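You operate a simulated robot arm through the tools that you are given. There is no shell and no other tool. Be economical: measure what you need, move in short steps, check, and stop when the job is done.

Carry out the task below with a simulated two-armed robot. There is one attempt and no reset: what you move stays moved.

## Task
Take the green-band spring and leave it on the load bench top. Take the carton that says "washers" from the top of the long rack and put it on the silver one-dot plate. Take the folded blue rag and leave it on the yellow panel. Open the rivet box lid. The order is free. Set down upright: carton.

Only the result counts: the job must be done as asked and must still hold three seconds after the hand-in. Knocking over, shifting, dropping, spilling or breaking anything else fails it. A push-on lid holds only when it is set on centred and level and pressed home; a screw cap is set on level and turned clockwise until tight.

## Robot
Two 7-joint arms with fingered hands on one trunk, on a base that drives. Base frame: it is fixed to the floor where the robot stands at the start and does not move with it; the origin is under the middle of the robot, x ahead of it, y to its left, z up; the surface under the hand at the start is at about z = 950. Units: mm, degrees, N and s.
The left shoulder is at the start at [83, 125, 1094], the right one opposite. With the tool pointing down near the work surface each hand reaches from about 440 to 820 mm from the robot's upright axis, wherever it stands, measured 20 degrees to its own side. Places, roughly: clip carton, valve carton, washer carton [500, -1500, 1000]; folded blue rag (9x6x3 cm) [1100, -1800, 700]; green-band spring (5x5x12 cm) [500, 100, 1000]; load bench top [2300, -3300, 900]; one-dot plate (18x17x2 cm) [400, -1400, 1000]; rivet box lid [700, -1300, 1000]; yellow panel [4250, 750, 500]. Payload 3.6 kg a hand.
Tool frame (each hand has its own): the origin (TCP) lies between the finger pads and is the grasp point; the fingertips stand 30 mm ahead of it; z points along the fingers, y is the line along which they close. Largest opening 104 mm; the body of the gripper starts 35 mm behind the TCP. The gripper is a hand of 4 fingers: y runs from the thumb to the fingers, the wrist lies at [-15, -104, -178] in the tool frame, and closing takes about 1.5 s.
Orientation is told as [roll, pitch, yaw] about the base's x, y, z axes, in that order, counted from this pose: with the fingers straight down and the wrist toward the robot, the tool's x, y and z point along [0, 1, 0], [1, 0, 0] and [0, 0, -1] of the base frame.

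## Interface
- The arms move only by the tool nudge_tool. It takes "left_plan", "right_plan" or both (then of equal length, played together; a hand with none holds still); each is a list of rows, each an object of numbers (a shift or turn left out is 0, a gripper value left out holds the last): "dx", "dy", "dz": the shift along the tool's x, y, z in mm; "wx", "wy", "wz": the turn, a rotation vector about the tool's x, y, z in degrees. In form: [{"dx": .., "dy": .., "dz": .., "wx": .., "wy": .., "wz": ..}, ...]. A call has 1 to 12 rows; each row is the pose to reach, as a shift and turn from the pose commanded when the call began, along the tool's axes at that moment. "left_jaw" and "right_jaw" are, for a hand that has rows, the opening, from 0 (shut) to 1 (fully open), set as the call begins (left out, the last holds). Rows are played at 5 a second. More than 50 mm and 8.6 degrees between two rows, or a gripper value outside its range, and nothing of the call is played. Where a pose cannot be reached the arm comes as near as it can. A force on the tool above 40 N (or 10 N above the force at the start of the call, whichever is more), or a blocked arm, ends the call early, and 0.2 s more pass. The fingers move at their own pace (about 72 mm/s each) and stop on an object; they squeeze with about 31 N. The grip force told is the motor's: it shows also when the fingers shut on nothing. Time passes only in rows, and 0.2 s behind the last, so rows that repeat a pose let the fingers close. The reply holds the time, the measured pose of the TCP, the force on the tool along the base axes, the opening and the grip force, in the units named above and with some noise, with the torque about the TCP (base axes, N m) and any sound that the robot's microphone picked up.
- Cameras (640 x 400 px; columns grow to the right, rows downward): "scene" is now at [197, 34.2, 1249.3]; the picture's right is [0.39, -0.92, 0.00], its down [-0.33, -0.14, -0.94] and it looks along [0.86, 0.37, -0.35] (base axes); focal length 214 px, centre (320, 200). "left" rides on the left gripper at [-61, -92, -130] in its tool frame; the picture's right is [-0.81, -0.27, 0.52], its down [0.53, -0.71, 0.46] and it looks along [0.24, 0.64, 0.72] (tool axes); focal length 275 px, centre (320, 200). "right" rides on the right gripper at [61, -92, -130] in its tool frame; the picture's right is [-0.81, 0.28, -0.52], its down [-0.53, -0.71, 0.46] and it looks along [-0.24, 0.64, 0.72] (tool axes); focal length 275 px, centre (320, 200). There is no depth. A picture from a camera that has moved, and an enlarged one, comes with that camera's place and axes in the base frame and with its lens.
- capture(camera): a new picture of that camera. The clock stands still meanwhile.
- raise_lower(by): slides the trunk up (or, below 0, down) by that many mm; the arms and the scene camera ride with it, the base frame stays. It gives what a move gives, with no picture.
- base_move(legs): drives the robot by 1 to 6 legs, each [ahead, left, turn to the left] in mm, mm and degrees, along the robot's own axes; the way and the turn of a leg run together, so that a leg with both is an arc; at most 1500 mm and 180 degrees a leg. The arms and the cameras ride along, it lands a little off, and it stops where it bumps. It gives what a move gives.
- preshape(shape, hand): the hand has 4 fingers and takes this shape, open, in about a second: jaw (thumb against the fingers, like two jaws); tri (thumb and two fingers); tip (a fingertip pinch); poke (one finger out to press); point (the index stretched); flat (the hand flat); cup (the hand cupped); fist (a fist). The gripper value then closes the fingers along that shape, each until it touches; the sizes above hold for jaw. It gives what a move gives, with no picture.
- pan_tilt(pan, tilt): turns the head with the scene camera to pan (to the left, within 80 degrees either way) and tilt (down, from -29 to 69), counted from straight ahead of the robot. It gives what a move gives.
- close_up(camera, box): a new picture of the part [left, top, right, bottom] of that camera's present view, enlarged. The clock stands still meanwhile.
- hand_in(): hands the job in; it is judged then, once.

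Work in short steps. Places have to be worked out from the pictures, the camera data and where the tool is seen: move nearer, look again, correct. Check each grasp and each placing, and mend what went wrong. You have 165 turns and 118 pictures in all, those below and enlarged ones among them. Open the grippers and draw the arms clear of the work before you hand the job in, unless the task says otherwise; then end with one line.

The tools are called after ">>>" as a command line: name --argument value ..., lists and objects as JSON in quotes. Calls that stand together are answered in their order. nudge_tool: Moves the arms, as the interface text tells. Its arguments: {"type":"object","properties":{"left_plan":{"type":"array","items":{"type":"object","properties":{"dx":{"type":"number"},"dy":{"type":"number"},"dz":{"type":"number"},"wx":{"type":"number"},"wy":{"type":"number"},"wz":{"type":"number"}}}},"left_jaw":{"type":"number"},"right_plan":{"type":"array","items":{"type":"object","properties":{"dx":{"type":"number"},"dy":{"type":"number"},"dz":{"type":"number"},"wx":{"type":"number"},"wy":{"type":"number"},"wz":{"type":"number"}}}},"right_jaw":{"type":"number"}},"required":[]} The other tools are called the same way: raise_lower (by) slides the trunk up or down; preshape (shape, hand) gives the hand a shape; base_move (legs) drives the base; pan_tilt (pan, tilt) turns the head that bears the scene camera; capture (camera) takes a picture; close_up (camera, box) takes an enlarged picture of a part of a camera's view; hand_in () hands the job in.

At the start:

```text
time_s: 0.0
left_position: [364.9, 277.6, 1195.8]
left_ee_rot: [0.0, 0.0, 0.0]
left_ft_force: [-0.7, -0.2, 0.1]
left_moment: [0.0, -0.04, 0.02]
left_opening: 103.9
left_grasp_force: 0.0
left_shape: jaw
right_position: [419.0, -29.4, 1191.1]
right_ee_rot: [0.0, 0.0, 0.0]
right_ft_force: [0.9, 0.5, 0.1]
right_moment: [-0.02, 0.0, -0.02]
right_opening: 103.6
right_grasp_force: 0.0
right_shape: jaw
trunk travel left (down, up): [-325.0, 211.0]
robot x, y, heading: [-3.0, 4.0, 0.0]
head pan, tilt: [23.1, 20.7]
```

scene: 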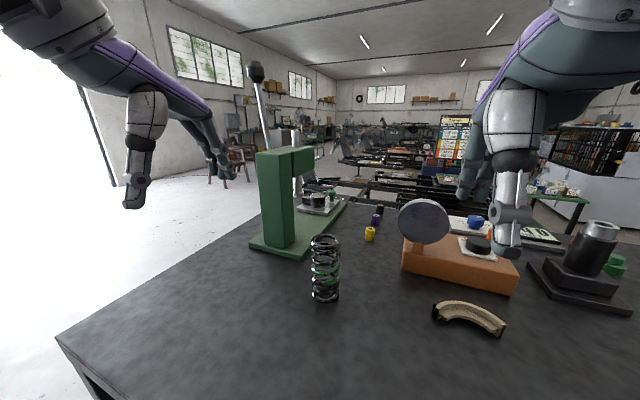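
right: 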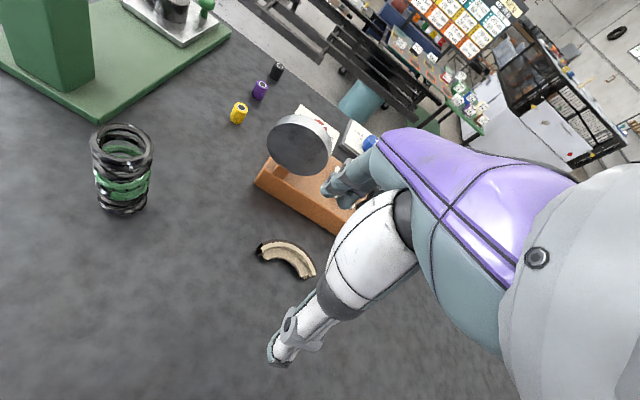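
left: 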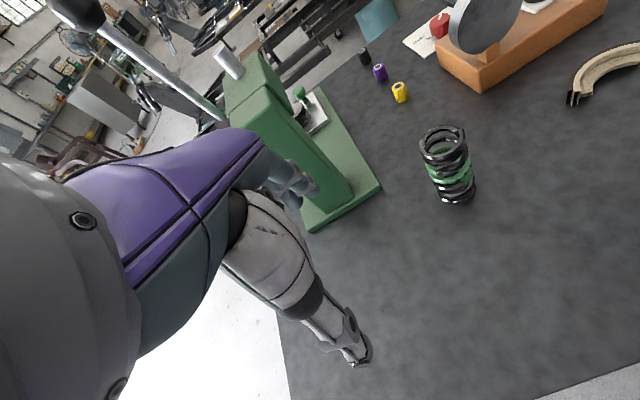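

The spring stands at about [475, 145], with its top near z 1072. I'll bring the left hand above it.

>>> nudge_tool --left_plan '[{"dx": -33, "dy": 28, "dz": 11}, {"dx": -66, "dy": 55, "dz": 22}, {"dx": -99, "dy": 83, "dz": 33}, {"dx": -132, "dy": 110, "dz": 45}, {"dx": -132, "dy": 110, "dz": 45}]' --left_jaw 1

>>> capture --camera "left"

>>> capture --camera "scene"

```text
time_s: 1.2
left_position: [472.0, 147.2, 1145.4]
left_ee_rot: [-0.2, 0.0, 0.0]
left_ft_force: [-0.2, 0.8, 0.1]
left_moment: [-0.04, 0.01, 0.0]
left_opening: 103.9
left_grasp_force: 0.0
left_shape: jaw
right_position: [419.1, -28.7, 1192.0]
right_ee_rot: [0.1, 0.0, 0.0]
right_ft_force: [-0.1, 0.9, -0.7]
right_moment: [-0.01, -0.01, -0.03]
right_opening: 103.4
right_grasp_force: 0.0
right_shape: jaw
trunk travel left (down, up): [-325.0, 211.0]
robot x, y, heading: [-0.2, 0.5, -0.1]
head pan, tilt: [23.1, 20.7]
```

```text
114 pictures are left
camera left: at [381.1, 85.1, 1276.9], right [-0.27, -0.81, -0.52], down [-0.71, 0.53, -0.46], along [0.65, 0.24, -0.72], focal length 275 px, centre (320, 200)
```

left: 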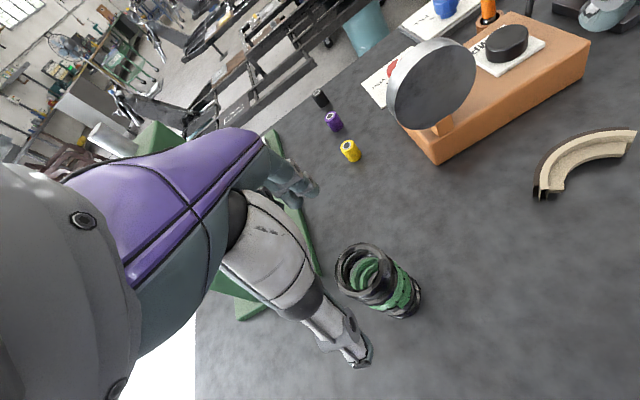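

```text
113 pictures are left
camera scene: at [196.4, 34.8, 1249.4], right [0.39, -0.92, 0.0], down [-0.32, -0.14, -0.94], along [0.86, 0.37, -0.35], focal length 214 px, centre (320, 200)
```

scene: 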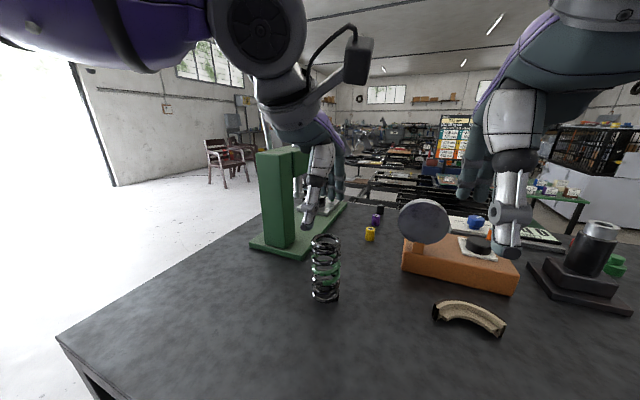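

Both views put the spring at about [478, 141]. I'll correct slightly, lower to z 1045 and close.

>>> nudge_tool --left_plan '[{"dx": -6, "dy": 6, "dz": 35}, {"dx": -6, "dy": 6, "dz": 70}, {"dx": -6, "dy": 6, "dz": 100}, {"dx": -6, "dy": 6, "dz": 100}]'

>>> capture --camera "scene"

>>> capture --camera "left"

```text
time_s: 2.2
left_position: [479.1, 138.1, 1049.6]
left_ee_rot: [0.0, 0.0, 0.0]
left_ft_force: [0.2, -0.4, 0.0]
left_moment: [0.0, -0.03, -0.01]
left_opening: 103.9
left_grasp_force: 0.0
left_shape: jaw
right_position: [419.3, -28.8, 1192.0]
right_ee_rot: [0.0, 0.1, 0.0]
right_ft_force: [0.3, 0.6, 0.8]
right_moment: [0.0, 0.01, -0.01]
right_opening: 103.6
right_grasp_force: 0.0
right_shape: jaw
trunk travel left (down, up): [-325.0, 211.0]
robot x, y, heading: [0.2, -3.3, 0.1]
head pan, tilt: [23.1, 20.7]
```

```text
112 pictures are left
camera scene: at [196.7, 34.3, 1249.4], right [0.39, -0.92, 0.0], down [-0.33, -0.14, -0.94], along [0.86, 0.37, -0.35], focal length 214 px, centre (320, 200)
```

scene: 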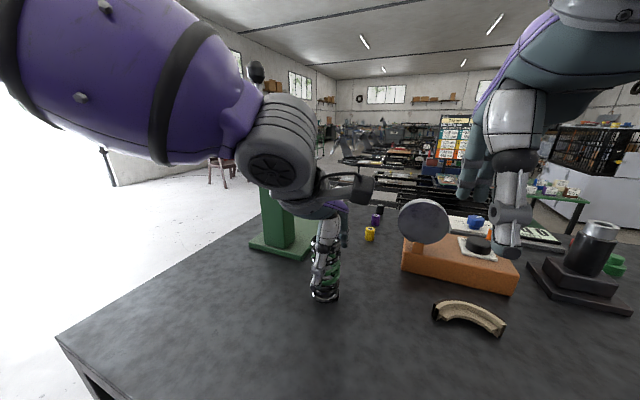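

```text
111 pictures are left
camera left: at [387.7, 76.3, 1180.0], right [-0.27, -0.81, -0.52], down [-0.71, 0.53, -0.46], along [0.65, 0.24, -0.72], focal length 275 px, centre (320, 200)
```

left: 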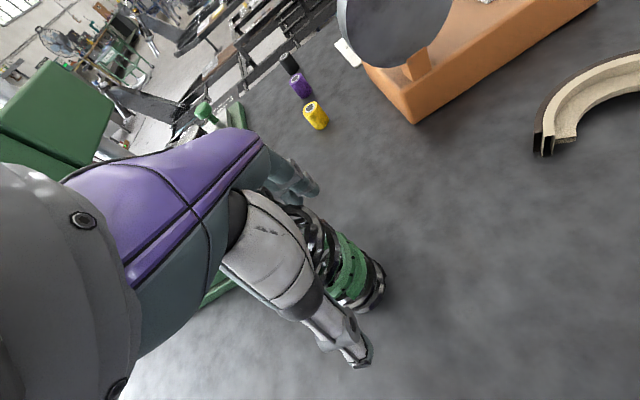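

The spring is between thumb and fingers. Closing now.

>>> nudge_tool --left_plan '[{"dz": 3}, {"dz": 3}, {"dz": 3}, {"dz": 3}, {"dz": 3}, {"dz": 3}, {"dz": 3}, {"dz": 3}, {"dz": 3}]' --left_jaw 0

>>> capture --camera "left"

```text
time_s: 4.2
left_position: [479.6, 138.2, 1046.3]
left_ee_rot: [0.0, 0.0, 0.0]
left_ft_force: [-0.2, -0.3, -0.3]
left_moment: [0.03, -0.01, 0.01]
left_opening: 40.3
left_grasp_force: 30.7
left_shape: jaw
right_position: [419.5, -28.4, 1191.0]
right_ee_rot: [0.0, 0.0, 0.0]
right_ft_force: [0.6, 0.9, 0.0]
right_moment: [-0.03, -0.02, -0.02]
right_opening: 103.7
right_grasp_force: 0.1
right_shape: jaw
trunk travel left (down, up): [-325.0, 211.0]
robot x, y, heading: [-1.1, -1.2, -0.1]
head pan, tilt: [23.1, 20.7]
```

```text
110 pictures are left
camera left: at [387.6, 76.8, 1177.6], right [-0.27, -0.81, -0.52], down [-0.71, 0.53, -0.46], along [0.64, 0.24, -0.72], focal length 275 px, centre (320, 200)
```

left: 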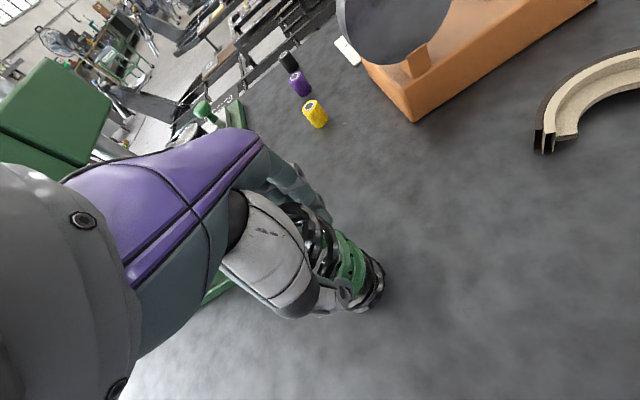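

The spring is gripped (40 mm, 31 N). I'll lift straight up.

>>> nudge_tool --left_plan '[{"dz": -40}, {"dz": -80}, {"dz": -120}, {"dz": -160}, {"dz": -160, "dy": -40, "dx": 20}, {"dz": -160, "dy": -80, "dx": 60}, {"dz": -160, "dy": -80, "dx": 60}]'

>>> pan_tilt --pan -60 --tilt 25

>>> capture --camera "scene"

>>> capture --camera "left"

```text
refused: row 6 steps farther than a row can; nothing moved
```

```text
time_s: 5.8
left_position: [478.6, 138.6, 1046.2]
left_ee_rot: [-0.1, 0.0, -0.1]
left_ft_force: [-0.6, -1.0, -0.8]
left_moment: [0.02, -0.01, 0.02]
left_opening: 40.7
left_grasp_force: 31.0
left_shape: jaw
right_position: [418.0, -28.8, 1191.8]
right_ee_rot: [0.0, 0.0, 0.0]
right_ft_force: [0.1, -0.6, 0.4]
right_moment: [0.01, 0.0, -0.01]
right_opening: 103.6
right_grasp_force: 0.0
right_shape: jaw
trunk travel left (down, up): [-325.0, 211.0]
robot x, y, heading: [1.6, 4.6, -0.2]
head pan, tilt: [-60.0, 25.0]
```

```text
109 pictures are left
camera scene: at [157.7, -82.0, 1242.4], right [-0.87, -0.5, 0.0], down [-0.21, 0.37, -0.91], along [0.45, -0.78, -0.42], focal length 214 px, centre (320, 200)
```

scene: 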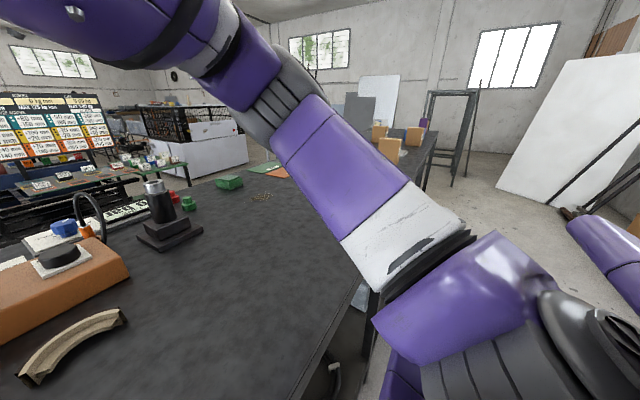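

```text
108 pictures are left
camera left: at [387.6, 76.7, 1177.7], right [-0.27, -0.81, -0.52], down [-0.71, 0.53, -0.46], along [0.64, 0.24, -0.72], focal length 275 px, centre (320, 200)
```

left: 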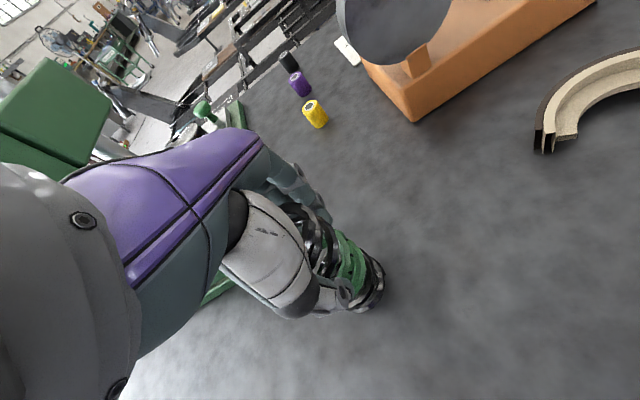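

The lift was refused for one oversized step. I'll redo it in smaller steps and draw both hands closer in.

>>> nudge_tool --left_plan '[{"dz": -40}, {"dz": -80}, {"dz": -120}, {"dz": -160}, {"dz": -160, "dy": -30, "dx": 25}, {"dz": -160, "dy": -60, "dx": 60}, {"dz": -160, "dy": -90, "dx": 95}, {"dz": -160, "dy": -110, "dx": 130}, {"dz": -160, "dy": -110, "dx": 130}]'

>>> capture --camera "left"

>>> capture --camera "right"

```text
time_s: 7.8
left_position: [373.4, 270.0, 1206.9]
left_ee_rot: [0.1, 0.0, 0.0]
left_ft_force: [0.4, 0.0, -2.8]
left_moment: [-0.03, 0.01, -0.03]
left_opening: 40.1
left_grasp_force: 31.3
left_shape: jaw
right_position: [419.2, -29.8, 1190.7]
right_ee_rot: [0.0, -0.1, -0.1]
right_ft_force: [0.6, -0.5, -0.5]
right_moment: [0.04, 0.0, -0.01]
right_opening: 103.8
right_grasp_force: 0.0
right_shape: jaw
trunk travel left (down, up): [-325.0, 211.0]
robot x, y, heading: [1.0, 6.5, -0.1]
head pan, tilt: [-60.0, 25.0]
```

```text
107 pictures are left
camera left: at [281.1, 207.7, 1337.7], right [-0.28, -0.81, -0.52], down [-0.71, 0.53, -0.45], along [0.64, 0.24, -0.72], focal length 275 px, centre (320, 200)
```

left: 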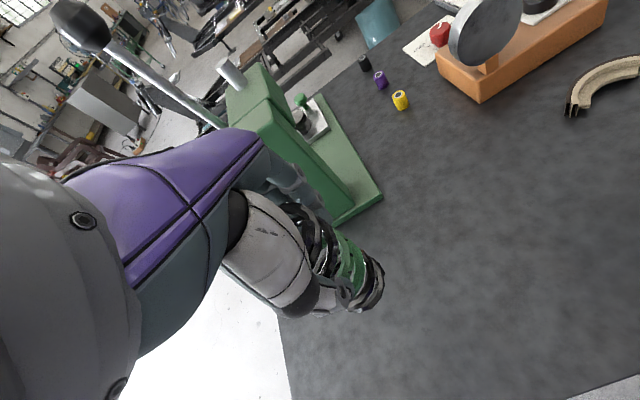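

```text
106 pictures are left
camera right: at [329.1, 30.8, 1321.4], right [0.28, -0.81, 0.52], down [-0.71, -0.53, -0.46], along [0.64, -0.24, -0.72], focal length 275 px, centre (320, 200)
```

right: 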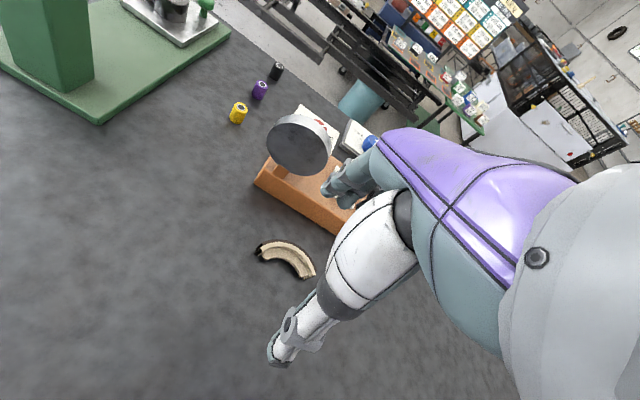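

The spring is held and clear of the bench. I'll back away, slide right and look at the rack.

>>> base_move --legs '[[-250, 0, 0], [0, -800, 0]]'

>>> pan_tilt --pan -30 --tilt 25

>>> capture --camera "scene"

```text
time_s: 16.6
left_position: [119.2, -524.0, 1207.6]
left_ee_rot: [0.0, 0.0, 0.4]
left_ft_force: [-0.4, 0.0, -3.1]
left_moment: [-0.02, 0.0, 0.01]
left_opening: 40.3
left_grasp_force: 31.0
left_shape: jaw
right_position: [168.3, -824.4, 1191.6]
right_ee_rot: [0.0, 0.1, 0.5]
right_ft_force: [0.7, 0.3, 0.3]
right_moment: [0.03, 0.0, 0.0]
right_opening: 103.7
right_grasp_force: 0.0
right_shape: jaw
trunk travel left (down, up): [-325.0, 211.0]
robot x, y, heading: [-249.7, -796.9, 0.6]
head pan, tilt: [-60.0, 25.0]
```

```text
time_s: 17.6
left_position: [118.4, -525.3, 1207.4]
left_ee_rot: [0.0, 0.0, 0.5]
left_ft_force: [0.2, -0.1, -2.4]
left_moment: [-0.04, -0.02, 0.01]
left_opening: 40.1
left_grasp_force: 31.0
left_shape: jaw
right_position: [168.6, -823.2, 1191.4]
right_ee_rot: [0.0, 0.0, 0.5]
right_ft_force: [0.0, 0.2, 0.2]
right_moment: [0.01, -0.01, -0.04]
right_opening: 103.6
right_grasp_force: 0.1
right_shape: jaw
trunk travel left (down, up): [-325.0, 211.0]
robot x, y, heading: [-250.7, -798.5, 0.5]
head pan, tilt: [-30.0, 25.0]
```

```text
105 pictures are left
camera scene: at [-60.0, -844.8, 1242.4], right [-0.49, -0.87, 0.0], down [-0.37, 0.21, -0.91], along [0.79, -0.45, -0.42], focal length 214 px, centre (320, 200)
```

scene: 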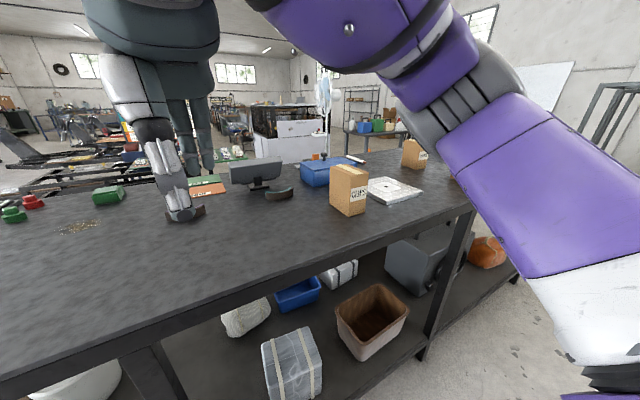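

The long bench continues here with the cartons, a silver plate and a blue box. I'll slide further right.

>>> base_move --legs '[[0, -600, 0]]'

>>> pan_tilt --pan 0 --tilt 25

>>> capture --camera "scene"

>>> capture --camera "left"

```text
time_s: 23.2
left_position: [123.6, -1107.9, 1207.9]
left_ee_rot: [0.0, 0.1, 1.3]
left_ft_force: [0.3, 0.5, -2.9]
left_moment: [-0.01, 0.01, 0.03]
left_opening: 40.4
left_grasp_force: 30.7
left_shape: jaw
right_position: [176.9, -1405.7, 1191.1]
right_ee_rot: [0.0, 0.0, 1.2]
right_ft_force: [0.7, 0.7, 0.6]
right_moment: [0.0, 0.01, 0.01]
right_opening: 103.5
right_grasp_force: 0.1
right_shape: jaw
trunk travel left (down, up): [-325.0, 211.0]
robot x, y, heading: [-246.6, -1386.7, 1.4]
head pan, tilt: [-30.0, 25.0]
```

```text
time_s: 24.2
left_position: [125.4, -1107.7, 1208.3]
left_ee_rot: [0.0, 0.0, 1.4]
left_ft_force: [-0.6, 0.3, -2.0]
left_moment: [-0.02, -0.01, 0.04]
left_opening: 40.5
left_grasp_force: 30.7
left_shape: jaw
right_position: [176.5, -1405.9, 1191.8]
right_ee_rot: [0.0, 0.0, 1.4]
right_ft_force: [-0.3, 0.1, 0.1]
right_moment: [-0.05, 0.0, 0.01]
right_opening: 103.7
right_grasp_force: 0.0
right_shape: jaw
trunk travel left (down, up): [-325.0, 211.0]
robot x, y, heading: [-243.3, -1386.8, 1.2]
head pan, tilt: [0.0, 25.0]
```

```text
104 pictures are left
camera scene: at [-38.6, -1383.4, 1242.4], right [0.02, -1.0, 0.0], down [-0.42, -0.01, -0.91], along [0.91, 0.02, -0.42], focal length 214 px, centre (320, 200)
```

scene: 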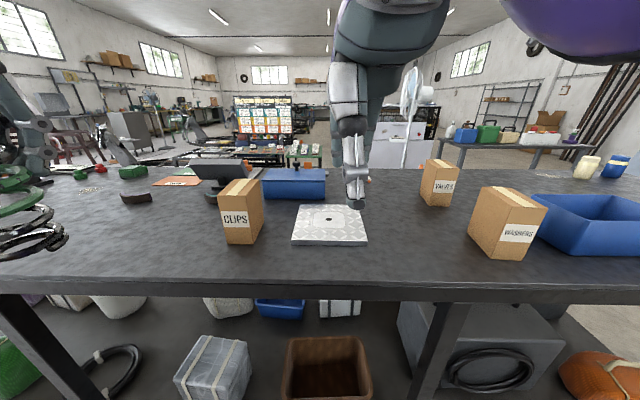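

```text
103 pictures are left
camera left: at [33.9, -1171.2, 1337.8], right [-0.26, -0.82, -0.52], down [-0.73, 0.52, -0.46], along [0.64, 0.26, -0.72], focal length 275 px, centre (320, 200)
```

left: 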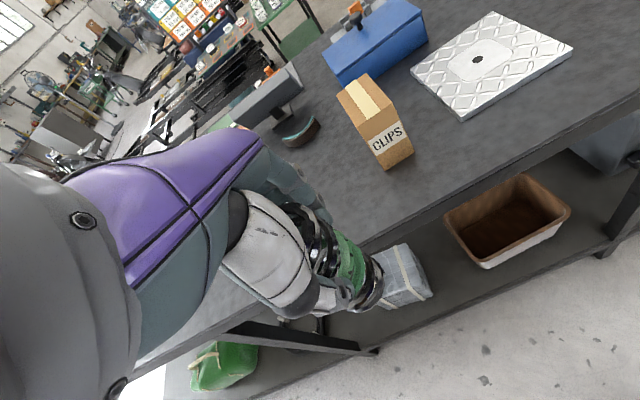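

The WASHERS carton is at about [352, -1761], roughly 72×72×105 mm, and the one-dot plate is centred near [420, -1396]. I'll move the right hand above the carton.

>>> nudge_tool --right_plan '[{"dx": -40, "dy": 19, "dz": 3}, {"dx": -80, "dy": 37, "dz": 6}, {"dx": -120, "dy": 56, "dz": 10}, {"dx": -160, "dy": 74, "dz": 14}, {"dx": -200, "dy": 93, "dz": 18}, {"dx": -240, "dy": 111, "dz": 21}, {"dx": -280, "dy": 130, "dz": 25}, {"dx": -320, "dy": 149, "dz": 28}, {"dx": -359, "dy": 167, "dz": 32}, {"dx": -359, "dy": 167, "dz": 32}]' --right_jaw 1

>>> capture --camera "right"

>>> capture --camera "scene"

```text
time_s: 26.4
left_position: [124.4, -1106.7, 1207.9]
left_ee_rot: [0.0, 0.0, 1.3]
left_ft_force: [-0.7, -0.6, -2.0]
left_moment: [-0.01, -0.01, 0.06]
left_opening: 40.4
left_grasp_force: 31.1
left_shape: jaw
right_position: [353.3, -1759.4, 1157.9]
right_ee_rot: [0.0, 0.1, 1.3]
right_ft_force: [0.9, -0.4, -0.9]
right_moment: [-0.03, -0.01, 0.0]
right_opening: 103.6
right_grasp_force: 0.1
right_shape: jaw
trunk travel left (down, up): [-325.0, 211.0]
robot x, y, heading: [-242.2, -1386.1, 1.1]
head pan, tilt: [0.0, 25.0]
```

```text
102 pictures are left
camera right: at [262.4, -1701.0, 1287.6], right [0.29, -0.8, 0.52], down [-0.7, -0.55, -0.46], along [0.65, -0.23, -0.72], focal length 275 px, centre (320, 200)
```

right: 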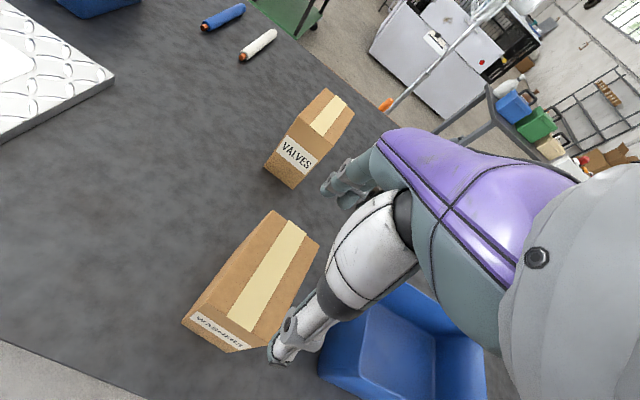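

```text
101 pictures are left
camera scene: at [-38.8, -1383.0, 1242.4], right [0.02, -1.0, 0.0], down [-0.42, -0.01, -0.91], along [0.91, 0.02, -0.42], focal length 214 px, centre (320, 200)
```

scene: 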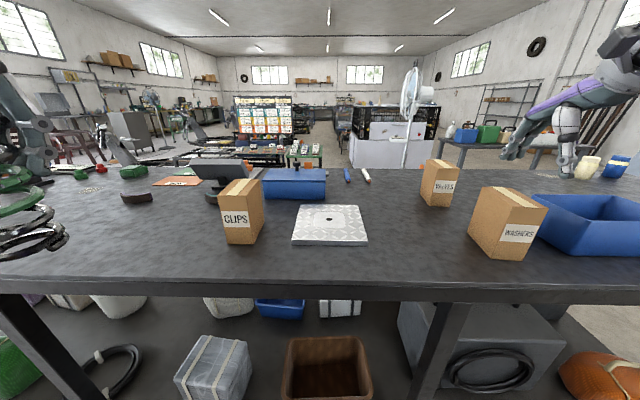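

The carton looks deeper than I thought along x, so I'll take an enlarged picture.

>>> close_up --camera "right" --box '[150, 180, 390, 390]'

>>> close_up --camera "scene" --box '[410, 150, 570, 270]'

```text
1.90 times, centred on (270, 285) of right
camera zoom: at [262.4, -1701.0, 1287.6], right [0.29, -0.8, 0.52], down [-0.7, -0.55, -0.46], along [0.65, -0.23, -0.72], focal length 524 px, centre (415, 38)
```

zoom: 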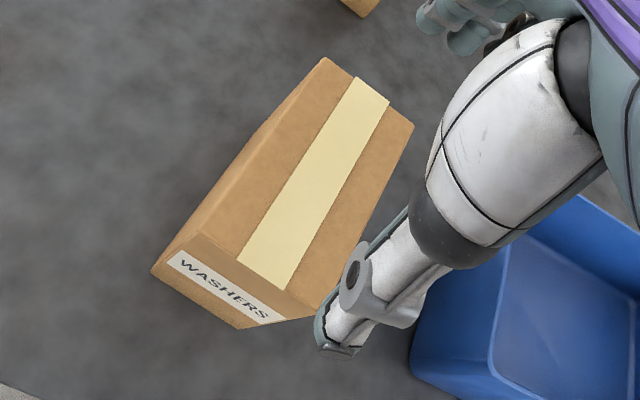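

```text
3.33 times, centred on (490, 210) of scene
camera zoom: at [-38.8, -1383.0, 1242.4], right [0.02, -1.0, 0.0], down [-0.42, -0.01, -0.91], along [0.91, 0.02, -0.42], focal length 715 px, centre (-247, 167)
```

zoom: 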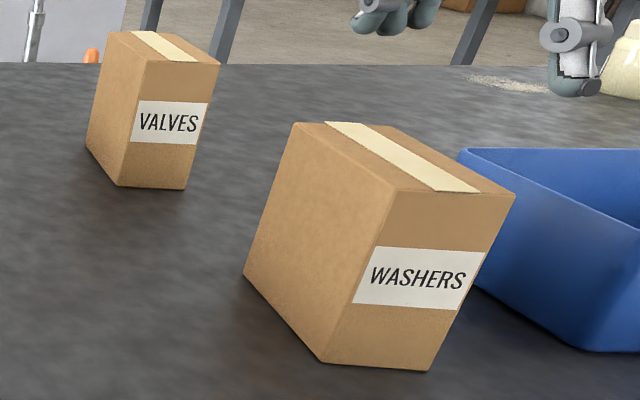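

The carton is about 60 (y) × 95 (x) × 118 mm, turned about -6.5°, centred near [361, -1759] with its top at 1068. It must be gripped across the 60 mm side, so I'll turn the hand to yaw -96.5 above it.

>>> nudge_tool --right_plan '[{"wz": 8.1}, {"wz": 16.3}, {"wz": 24.4}, {"wz": 32.6}, {"wz": 40.7}, {"wz": 48.9}, {"wz": 57}, {"wz": 65.2}, {"wz": 73.3}, {"wz": 81.5}, {"wz": 89.6}, {"wz": 97.8}]'

>>> capture --camera "right"

>>> capture --camera "scene"

```text
time_s: 29.0
left_position: [125.2, -1106.6, 1207.8]
left_ee_rot: [-0.1, 0.0, 1.2]
left_ft_force: [0.4, 0.8, -2.4]
left_moment: [-0.03, 0.02, 0.02]
left_opening: 40.1
left_grasp_force: 31.1
left_shape: jaw
right_position: [352.7, -1758.4, 1160.5]
right_ee_rot: [0.0, 0.1, -96.6]
right_ft_force: [-0.2, 0.3, 0.3]
right_moment: [0.02, 0.01, 0.02]
right_opening: 103.5
right_grasp_force: 0.1
right_shape: jaw
trunk travel left (down, up): [-325.0, 211.0]
robot x, y, heading: [-244.6, -1385.6, 1.3]
head pan, tilt: [0.0, 25.0]
```

```text
98 pictures are left
camera right: at [425.6, -1675.6, 1290.2], right [-0.84, -0.18, 0.52], down [-0.45, 0.77, -0.46], along [-0.32, -0.61, -0.72], focal length 275 px, centre (320, 200)
```

right: 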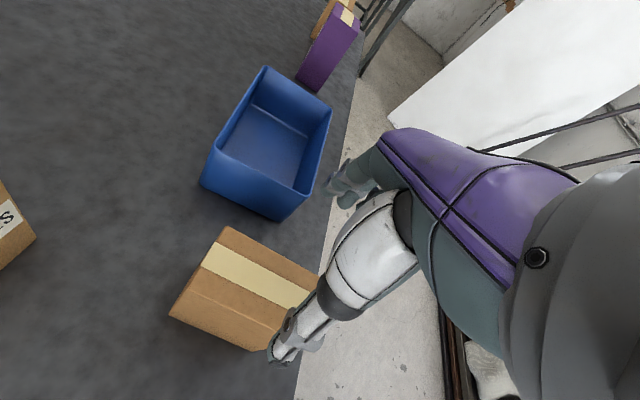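

```text
97 pictures are left
camera scene: at [-38.5, -1382.9, 1242.3], right [0.02, -1.0, 0.0], down [-0.42, -0.01, -0.91], along [0.91, 0.02, -0.42], focal length 214 px, centre (320, 200)
```

scene: 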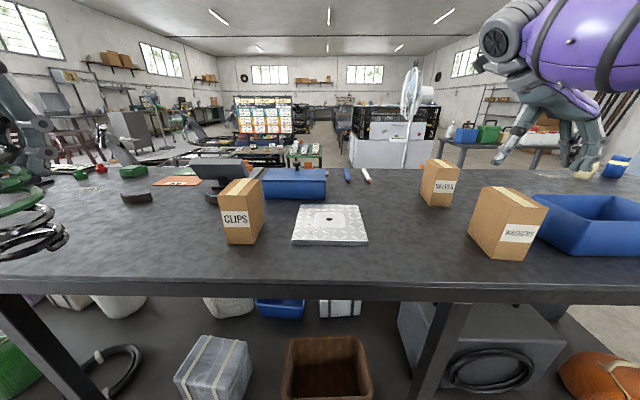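

The turn was reached, and the new view puts the carton centre at about [361, -1756]. I'll centre and lower to TCP z 1042.

>>> nudge_tool --right_plan '[{"dx": 7.7, "dy": -2.5, "dz": 20}, {"dx": 7.7, "dy": -2.5, "dz": 55}, {"dx": 7.7, "dy": -2.5, "dz": 90}, {"dx": 7.7, "dy": -2.5, "dz": 118}, {"dx": 7.7, "dy": -2.5, "dz": 118}]'

>>> capture --camera "right"

>>> close_up --camera "scene" --box '[410, 130, 620, 270]'

```text
time_s: 30.2
left_position: [123.2, -1106.8, 1207.5]
left_ee_rot: [-0.1, -0.1, 1.3]
left_ft_force: [0.1, -0.2, -2.5]
left_moment: [0.0, -0.01, 0.01]
left_opening: 40.2
left_grasp_force: 31.0
left_shape: jaw
right_position: [359.1, -1757.8, 1041.7]
right_ee_rot: [0.1, 0.0, -96.4]
right_ft_force: [-0.4, 3.0, 5.3]
right_moment: [0.11, -0.04, 0.0]
right_opening: 103.7
right_grasp_force: 0.0
right_shape: jaw
trunk travel left (down, up): [-325.0, 211.0]
robot x, y, heading: [-242.1, -1384.2, 1.1]
head pan, tilt: [0.0, 25.0]
```

```text
96 pictures are left
camera right: at [432.1, -1674.3, 1171.6], right [-0.84, -0.18, 0.52], down [-0.45, 0.77, -0.46], along [-0.31, -0.61, -0.72], focal length 275 px, centre (320, 200)
```

right: 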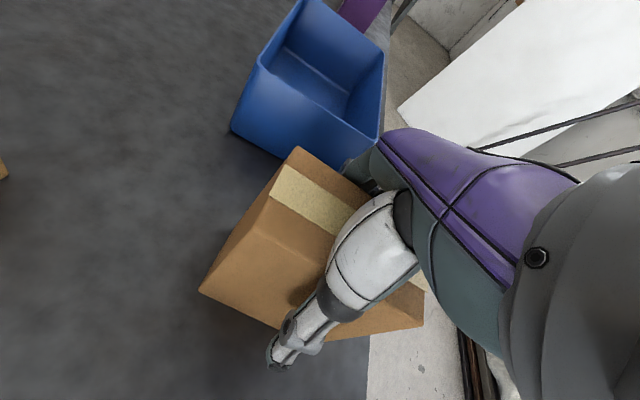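

```text
2.86 times, centred on (515, 200) of scene
camera zoom: at [-38.9, -1382.7, 1242.5], right [0.02, -1.0, 0.0], down [-0.42, -0.01, -0.91], along [0.91, 0.02, -0.42], focal length 613 px, centre (-237, 200)
```

zoom: 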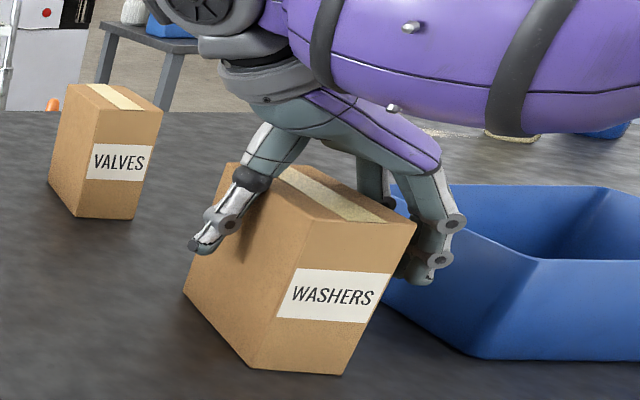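

The carton hasn't moved, but 5 N upward suggests light palm contact. I'll raise 5 mm, then close.

>>> nudge_tool --right_plan '[{"dz": -5}, {"dz": -5}]'

>>> nudge_tool --right_plan '[{"dz": 0}, {"dz": 0}, {"dz": 0}, {"dz": 0}, {"dz": 0}, {"dz": 0}, {"dz": 0}, {"dz": 0}, {"dz": 0}]' --right_jaw 0

>>> close_up --camera "scene" --box '[410, 130, 620, 270]'

```text
time_s: 30.8
left_position: [124.7, -1107.1, 1207.0]
left_ee_rot: [0.0, 0.0, 1.3]
left_ft_force: [0.0, -1.2, -2.7]
left_moment: [0.0, 0.03, -0.01]
left_opening: 40.1
left_grasp_force: 30.9
left_shape: jaw
right_position: [360.1, -1757.6, 1045.9]
right_ee_rot: [0.0, 0.0, -96.5]
right_ft_force: [-0.1, 0.1, 0.3]
right_moment: [0.03, -0.01, -0.02]
right_opening: 103.8
right_grasp_force: 0.0
right_shape: jaw
trunk travel left (down, up): [-325.0, 211.0]
robot x, y, heading: [-244.2, -1386.6, 1.3]
head pan, tilt: [0.0, 25.0]
```

```text
time_s: 32.8
left_position: [123.0, -1106.6, 1206.2]
left_ee_rot: [0.0, 0.2, 1.3]
left_ft_force: [0.3, -0.4, -2.2]
left_moment: [-0.04, 0.0, 0.02]
left_opening: 40.3
left_grasp_force: 31.6
left_shape: jaw
right_position: [359.9, -1759.4, 1046.4]
right_ee_rot: [0.1, 0.0, -96.5]
right_ft_force: [2.0, -2.5, 7.7]
right_moment: [-0.55, 0.12, 0.13]
right_opening: 68.1
right_grasp_force: 31.0
right_shape: jaw
trunk travel left (down, up): [-325.0, 211.0]
robot x, y, heading: [-240.3, -1386.1, 1.4]
head pan, tilt: [0.0, 25.0]
```

```text
2.86 times, centred on (515, 200) of scene
camera zoom: at [-39.0, -1383.3, 1242.5], right [0.02, -1.0, 0.0], down [-0.42, -0.01, -0.91], along [0.91, 0.02, -0.42], focal length 613 px, centre (-237, 200)
```

zoom: 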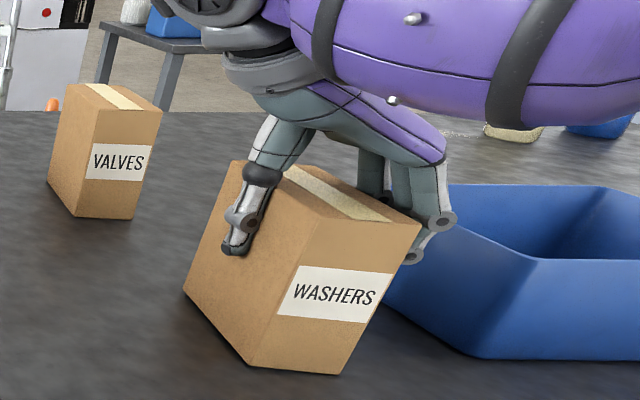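

Gripped at 68 mm, with perhaps a slight tilt. I'll lift 60 mm and check.

>>> nudge_tool --right_plan '[{"dz": -20}, {"dz": -40}, {"dz": -60}, {"dz": -60}]'

>>> close_up --camera "scene" --box '[410, 100, 620, 240]'

>>> capture --camera "right"

```text
time_s: 33.8
left_position: [124.5, -1108.1, 1208.0]
left_ee_rot: [0.0, 0.0, 1.3]
left_ft_force: [0.2, -0.2, -2.0]
left_moment: [-0.01, 0.01, 0.0]
left_opening: 40.2
left_grasp_force: 30.9
left_shape: jaw
right_position: [360.0, -1757.3, 1104.5]
right_ee_rot: [-0.1, 0.0, -96.5]
right_ft_force: [-0.2, -0.4, -2.3]
right_moment: [-0.03, 0.06, -0.03]
right_opening: 68.0
right_grasp_force: 31.2
right_shape: jaw
trunk travel left (down, up): [-325.0, 211.0]
robot x, y, heading: [-240.5, -1384.7, 1.4]
head pan, tilt: [0.0, 25.0]
```

```text
2.86 times, centred on (515, 170) of scene
camera zoom: at [-38.3, -1383.7, 1242.3], right [0.02, -1.0, 0.0], down [-0.42, -0.01, -0.91], along [0.91, 0.02, -0.42], focal length 613 px, centre (-237, 286)
```

zoom: 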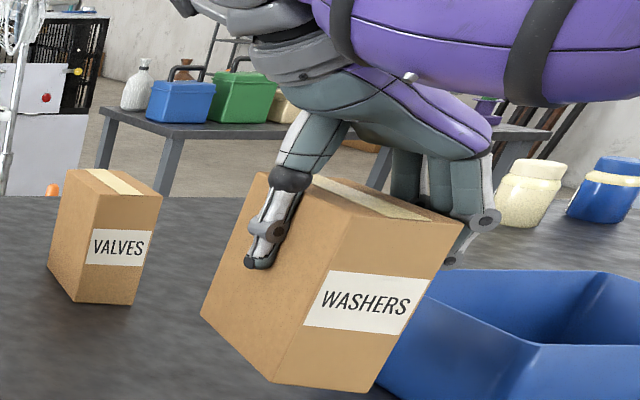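

```text
92 pictures are left
camera right: at [432.2, -1674.1, 1234.2], right [-0.84, -0.18, 0.52], down [-0.45, 0.77, -0.45], along [-0.32, -0.61, -0.72], focal length 275 px, centre (320, 200)
```

right: 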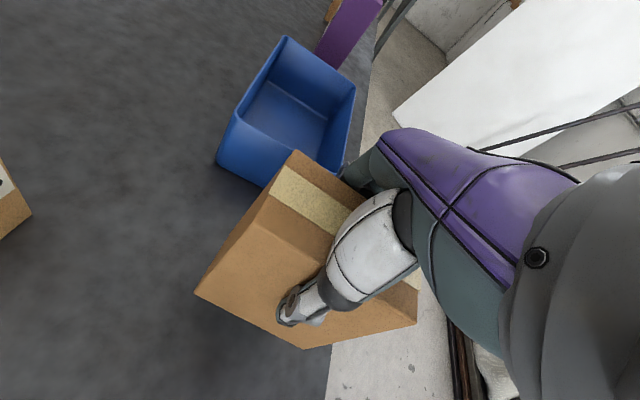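

The carton is held with only about 2° of tilt and its bottom about 96 mm below the TCP. I'll carry it over the plate at [419, -1397] while turning the hand back to a natural yaw.

>>> nudge_tool --right_plan '[{"dx": 1.6, "dy": -33.1, "dz": -10, "wz": -8.2}, {"dx": 3.3, "dy": -66.3, "dz": -20, "wz": -16.4}, {"dx": 4.9, "dy": -99.4, "dz": -20, "wz": -24.5}, {"dx": 6.5, "dy": -132.5, "dz": -20, "wz": -32.7}, {"dx": 8.2, "dy": -165.7, "dz": -20, "wz": -40.9}, {"dx": 9.8, "dy": -198.8, "dz": -20, "wz": -49.1}, {"dx": 11.5, "dy": -232, "dz": -20, "wz": -57.3}, {"dx": 13.1, "dy": -265, "dz": -20, "wz": -65.5}, {"dx": 14.7, "dy": -298, "dz": -20, "wz": -73.6}, {"dx": 16.4, "dy": -331.4, "dz": -20, "wz": -81.8}, {"dx": 18, "dy": -364.5, "dz": -20, "wz": -90}, {"dx": 18, "dy": -364.5, "dz": -20, "wz": -90}]'

>>> capture --camera "scene"

>>> capture --camera "right"

>>> capture --camera "left"

```text
time_s: 36.4
left_position: [125.2, -1107.3, 1208.6]
left_ee_rot: [0.1, 0.0, 1.3]
left_ft_force: [-1.3, 0.3, -2.7]
left_moment: [-0.02, -0.03, -0.03]
left_opening: 40.2
left_grasp_force: 31.4
left_shape: jaw
right_position: [420.4, -1400.3, 1127.5]
right_ee_rot: [0.0, 0.0, -6.5]
right_ft_force: [0.1, 0.6, -2.8]
right_moment: [0.01, -0.01, 0.01]
right_opening: 67.5
right_grasp_force: 31.2
right_shape: jaw
trunk travel left (down, up): [-325.0, 211.0]
robot x, y, heading: [-241.4, -1385.6, 1.3]
head pan, tilt: [0.0, 25.0]
```

```text
91 pictures are left
camera scene: at [-38.4, -1383.8, 1242.3], right [0.02, -1.0, 0.0], down [-0.42, -0.01, -0.91], along [0.91, 0.02, -0.42], focal length 214 px, centre (320, 200)
```

scene: 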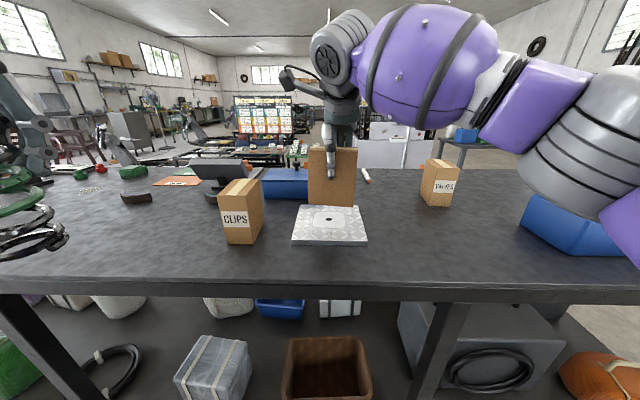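

```text
90 pictures are left
camera right: at [337.0, -1330.9, 1257.4], right [0.18, -0.84, 0.52], down [-0.77, -0.45, -0.46], along [0.61, -0.31, -0.72], focal length 275 px, centre (320, 200)
```

right: 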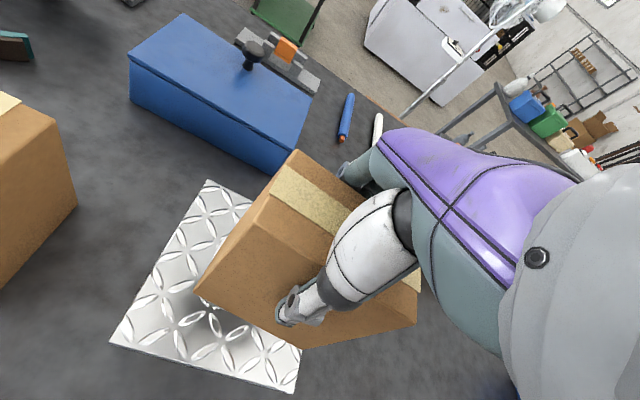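

```text
89 pictures are left
camera left: at [34.1, -1171.7, 1337.8], right [-0.26, -0.82, -0.52], down [-0.73, 0.52, -0.46], along [0.64, 0.26, -0.72], focal length 275 px, centre (320, 200)
```

left: 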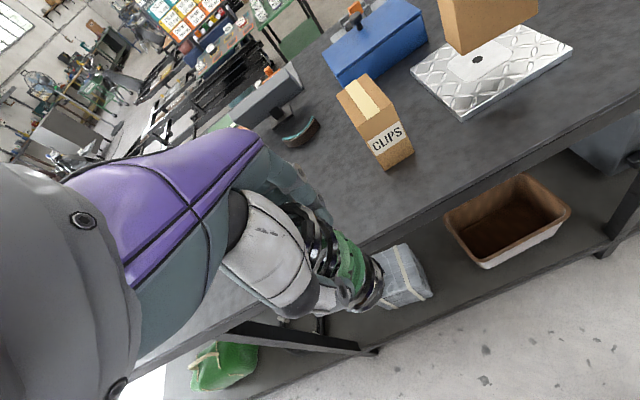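

Two views put the dot at about [440, -1396], so I'll shift 20 mm ahead and lower to just above the plate.

>>> nudge_tool --right_plan '[{"dx": 5, "dy": 19.5, "dz": 15}, {"dx": 5, "dy": 19.5, "dz": 35}, {"dx": 5, "dy": 19.5, "dz": 52}, {"dx": 5, "dy": 19.5, "dz": 52}]'

>>> close_up --camera "scene" --box '[250, 130, 410, 250]'

>>> close_up --camera "left" --box '[380, 0, 600, 140]'

```text
time_s: 37.4
left_position: [124.6, -1106.8, 1206.4]
left_ee_rot: [0.1, 0.0, 1.3]
left_ft_force: [1.0, -0.4, -1.9]
left_moment: [-0.05, 0.02, 0.03]
left_opening: 40.2
left_grasp_force: 30.8
left_shape: jaw
right_position: [438.9, -1396.2, 1075.1]
right_ee_rot: [-0.1, 0.1, -6.4]
right_ft_force: [-0.5, 1.3, -3.1]
right_moment: [-0.02, -0.01, 0.01]
right_opening: 67.8
right_grasp_force: 30.9
right_shape: jaw
trunk travel left (down, up): [-325.0, 211.0]
robot x, y, heading: [-243.4, -1389.1, 1.3]
head pan, tilt: [0.0, 25.0]
```

```text
3.33 times, centred on (330, 190) of scene
camera zoom: at [-38.5, -1383.4, 1242.4], right [0.02, -1.0, 0.0], down [-0.42, -0.01, -0.91], along [0.91, 0.02, -0.42], focal length 715 px, centre (287, 233)
```

zoom: 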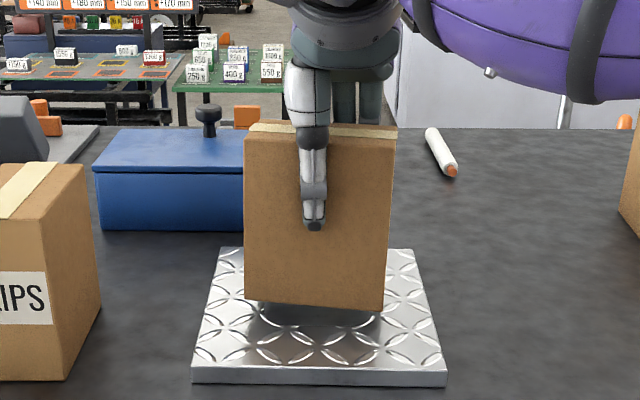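

```text
2.86 times, centred on (490, 70) of left
camera zoom: at [34.1, -1171.3, 1337.8], right [-0.26, -0.82, -0.52], down [-0.73, 0.52, -0.46], along [0.64, 0.26, -0.72], focal length 786 px, centre (-166, 571)
```

zoom: 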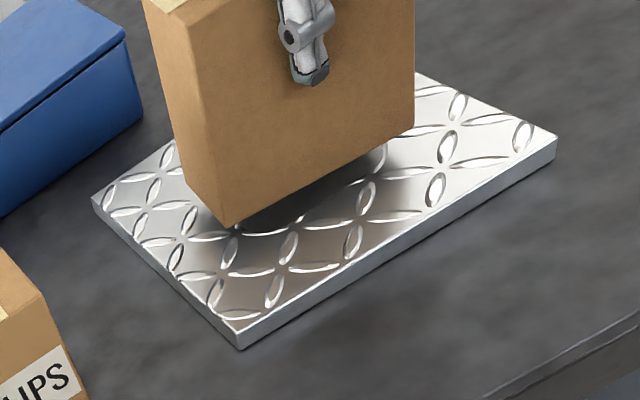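

The carton hovers over the plate centre. I'll lower it gently to contact.

>>> nudge_tool --right_plan '[{"dz": 3}, {"dz": 6}, {"dz": 8}, {"dz": 8}]'

>>> close_up --camera "left" --box '[380, 0, 600, 140]'

```text
time_s: 38.4
left_position: [124.0, -1108.6, 1207.1]
left_ee_rot: [0.1, 0.0, 1.3]
left_ft_force: [0.2, 1.0, -1.8]
left_moment: [-0.03, -0.01, -0.01]
left_opening: 40.1
left_grasp_force: 31.3
left_shape: jaw
right_position: [440.5, -1396.2, 1065.3]
right_ee_rot: [0.0, 0.0, -6.5]
right_ft_force: [0.1, -0.2, -3.4]
right_moment: [0.0, -0.02, 0.01]
right_opening: 67.5
right_grasp_force: 30.2
right_shape: jaw
trunk travel left (down, up): [-325.0, 211.0]
robot x, y, heading: [-244.6, -1387.6, 1.4]
head pan, tilt: [0.0, 25.0]
```

```text
2.86 times, centred on (490, 70) of left
camera zoom: at [34.2, -1171.2, 1337.7], right [-0.26, -0.82, -0.52], down [-0.73, 0.52, -0.46], along [0.64, 0.26, -0.72], focal length 786 px, centre (-166, 571)
```

zoom: 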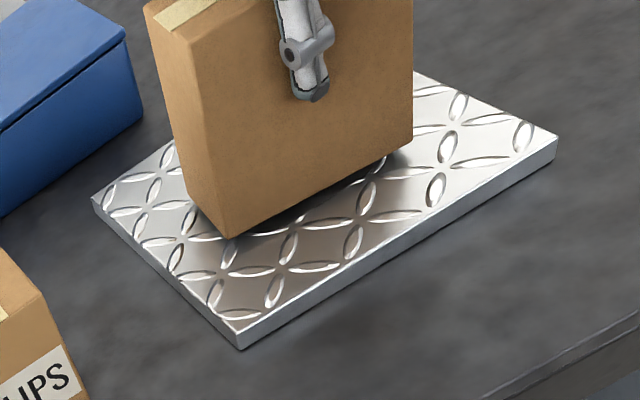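

No contact yet, so I'll go lower in small steps.

>>> nudge_tool --right_plan '[{"dz": 2}, {"dz": 4}, {"dz": 4}]'

>>> nudge_tool --right_plan '[{"dz": 2}, {"dz": 4}, {"dz": 4}]'

>>> close_up --camera "left" --box '[380, 0, 600, 140]'

```text
time_s: 39.2
left_position: [124.0, -1107.0, 1207.0]
left_ee_rot: [0.0, 0.0, 1.3]
left_ft_force: [0.0, -0.4, -2.4]
left_moment: [-0.02, -0.01, 0.02]
left_opening: 40.1
left_grasp_force: 30.9
left_shape: jaw
right_position: [441.0, -1395.4, 1062.6]
right_ee_rot: [0.0, -0.1, -6.6]
right_ft_force: [-0.3, 1.1, 0.4]
right_moment: [-0.1, -0.12, 0.03]
right_opening: 67.3
right_grasp_force: 30.5
right_shape: jaw
trunk travel left (down, up): [-325.0, 211.0]
robot x, y, heading: [-239.2, -1387.0, 1.2]
head pan, tilt: [0.0, 25.0]
```

```text
time_s: 40.0
left_position: [122.0, -1106.6, 1208.8]
left_ee_rot: [0.0, -0.1, 1.3]
left_ft_force: [0.3, -0.4, -2.4]
left_moment: [-0.01, 0.02, 0.0]
left_opening: 40.3
left_grasp_force: 31.2
left_shape: jaw
right_position: [437.8, -1394.5, 1060.9]
right_ee_rot: [0.1, -0.3, -6.4]
right_ft_force: [-1.3, 2.0, 18.9]
right_moment: [-0.22, -0.44, 0.0]
right_opening: 67.5
right_grasp_force: 31.1
right_shape: jaw
trunk travel left (down, up): [-325.0, 211.0]
robot x, y, heading: [-244.7, -1386.1, 1.5]
head pan, tilt: [0.0, 25.0]
```

```text
2.86 times, centred on (490, 70) of left
camera zoom: at [31.9, -1170.9, 1338.3], right [-0.26, -0.82, -0.52], down [-0.72, 0.52, -0.46], along [0.64, 0.26, -0.72], focal length 786 px, centre (-166, 571)
```

zoom: 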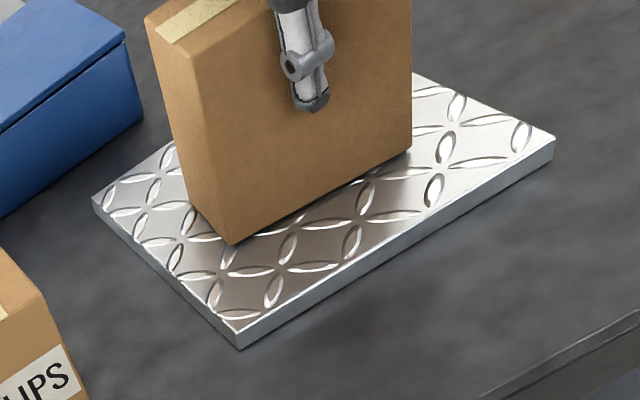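

The carton is in firm contact, so I'll back off 2 mm and open.

>>> nudge_tool --right_plan '[{"dz": -2}, {"dz": -2}]'

>>> nudge_tool --right_plan '[{"dz": 0}, {"dz": 0}, {"dz": 0}, {"dz": 0}, {"dz": 0}, {"dz": 0}]' --right_jaw 1

>>> capture --camera "scene"

>>> capture --camera "right"

```text
time_s: 40.6
left_position: [122.2, -1106.5, 1208.4]
left_ee_rot: [0.0, -0.1, 1.3]
left_ft_force: [-0.3, -0.9, -1.3]
left_moment: [-0.02, -0.04, 0.0]
left_opening: 40.1
left_grasp_force: 31.2
left_shape: jaw
right_position: [437.7, -1395.8, 1061.4]
right_ee_rot: [0.0, -0.2, -6.5]
right_ft_force: [1.4, 3.1, 18.6]
right_moment: [-0.22, -0.57, 0.09]
right_opening: 67.9
right_grasp_force: 31.0
right_shape: jaw
trunk travel left (down, up): [-325.0, 211.0]
robot x, y, heading: [-243.0, -1387.9, 1.2]
head pan, tilt: [0.0, 25.0]
```

```text
time_s: 42.0
left_position: [124.8, -1107.8, 1207.2]
left_ee_rot: [0.0, 0.0, 1.3]
left_ft_force: [-0.1, -0.2, -3.0]
left_moment: [-0.01, 0.0, 0.01]
left_opening: 40.1
left_grasp_force: 31.4
left_shape: jaw
right_position: [439.5, -1395.7, 1058.7]
right_ee_rot: [0.0, -0.1, -6.4]
right_ft_force: [-1.2, 0.9, 0.9]
right_moment: [-0.03, -0.01, -0.05]
right_opening: 103.8
right_grasp_force: 0.1
right_shape: jaw
trunk travel left (down, up): [-325.0, 211.0]
robot x, y, heading: [-240.9, -1381.2, 1.4]
head pan, tilt: [0.0, 25.0]
```

```text
84 pictures are left
camera scene: at [-38.9, -1383.3, 1242.4], right [0.02, -1.0, 0.0], down [-0.42, -0.01, -0.91], along [0.91, 0.02, -0.42], focal length 214 px, centre (320, 200)
```

scene: 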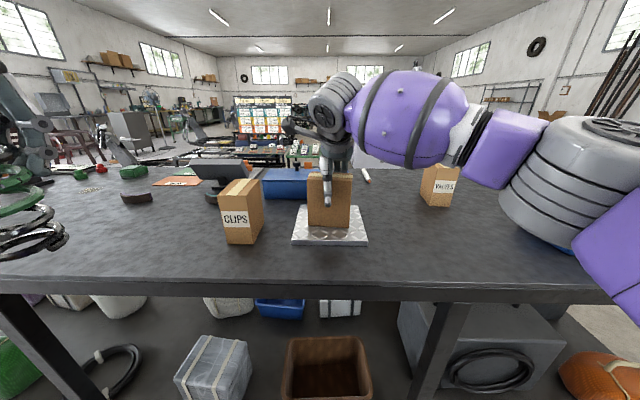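

```text
83 pictures are left
camera right: at [356.5, -1325.1, 1189.9], right [0.18, -0.84, 0.52], down [-0.77, -0.45, -0.46], along [0.61, -0.32, -0.72], focal length 275 px, centre (320, 200)
```

right: 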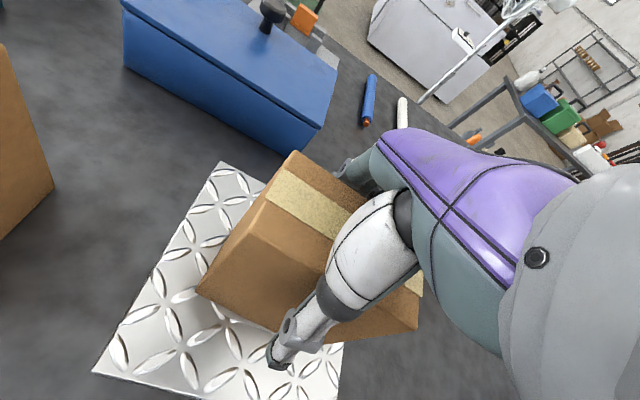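

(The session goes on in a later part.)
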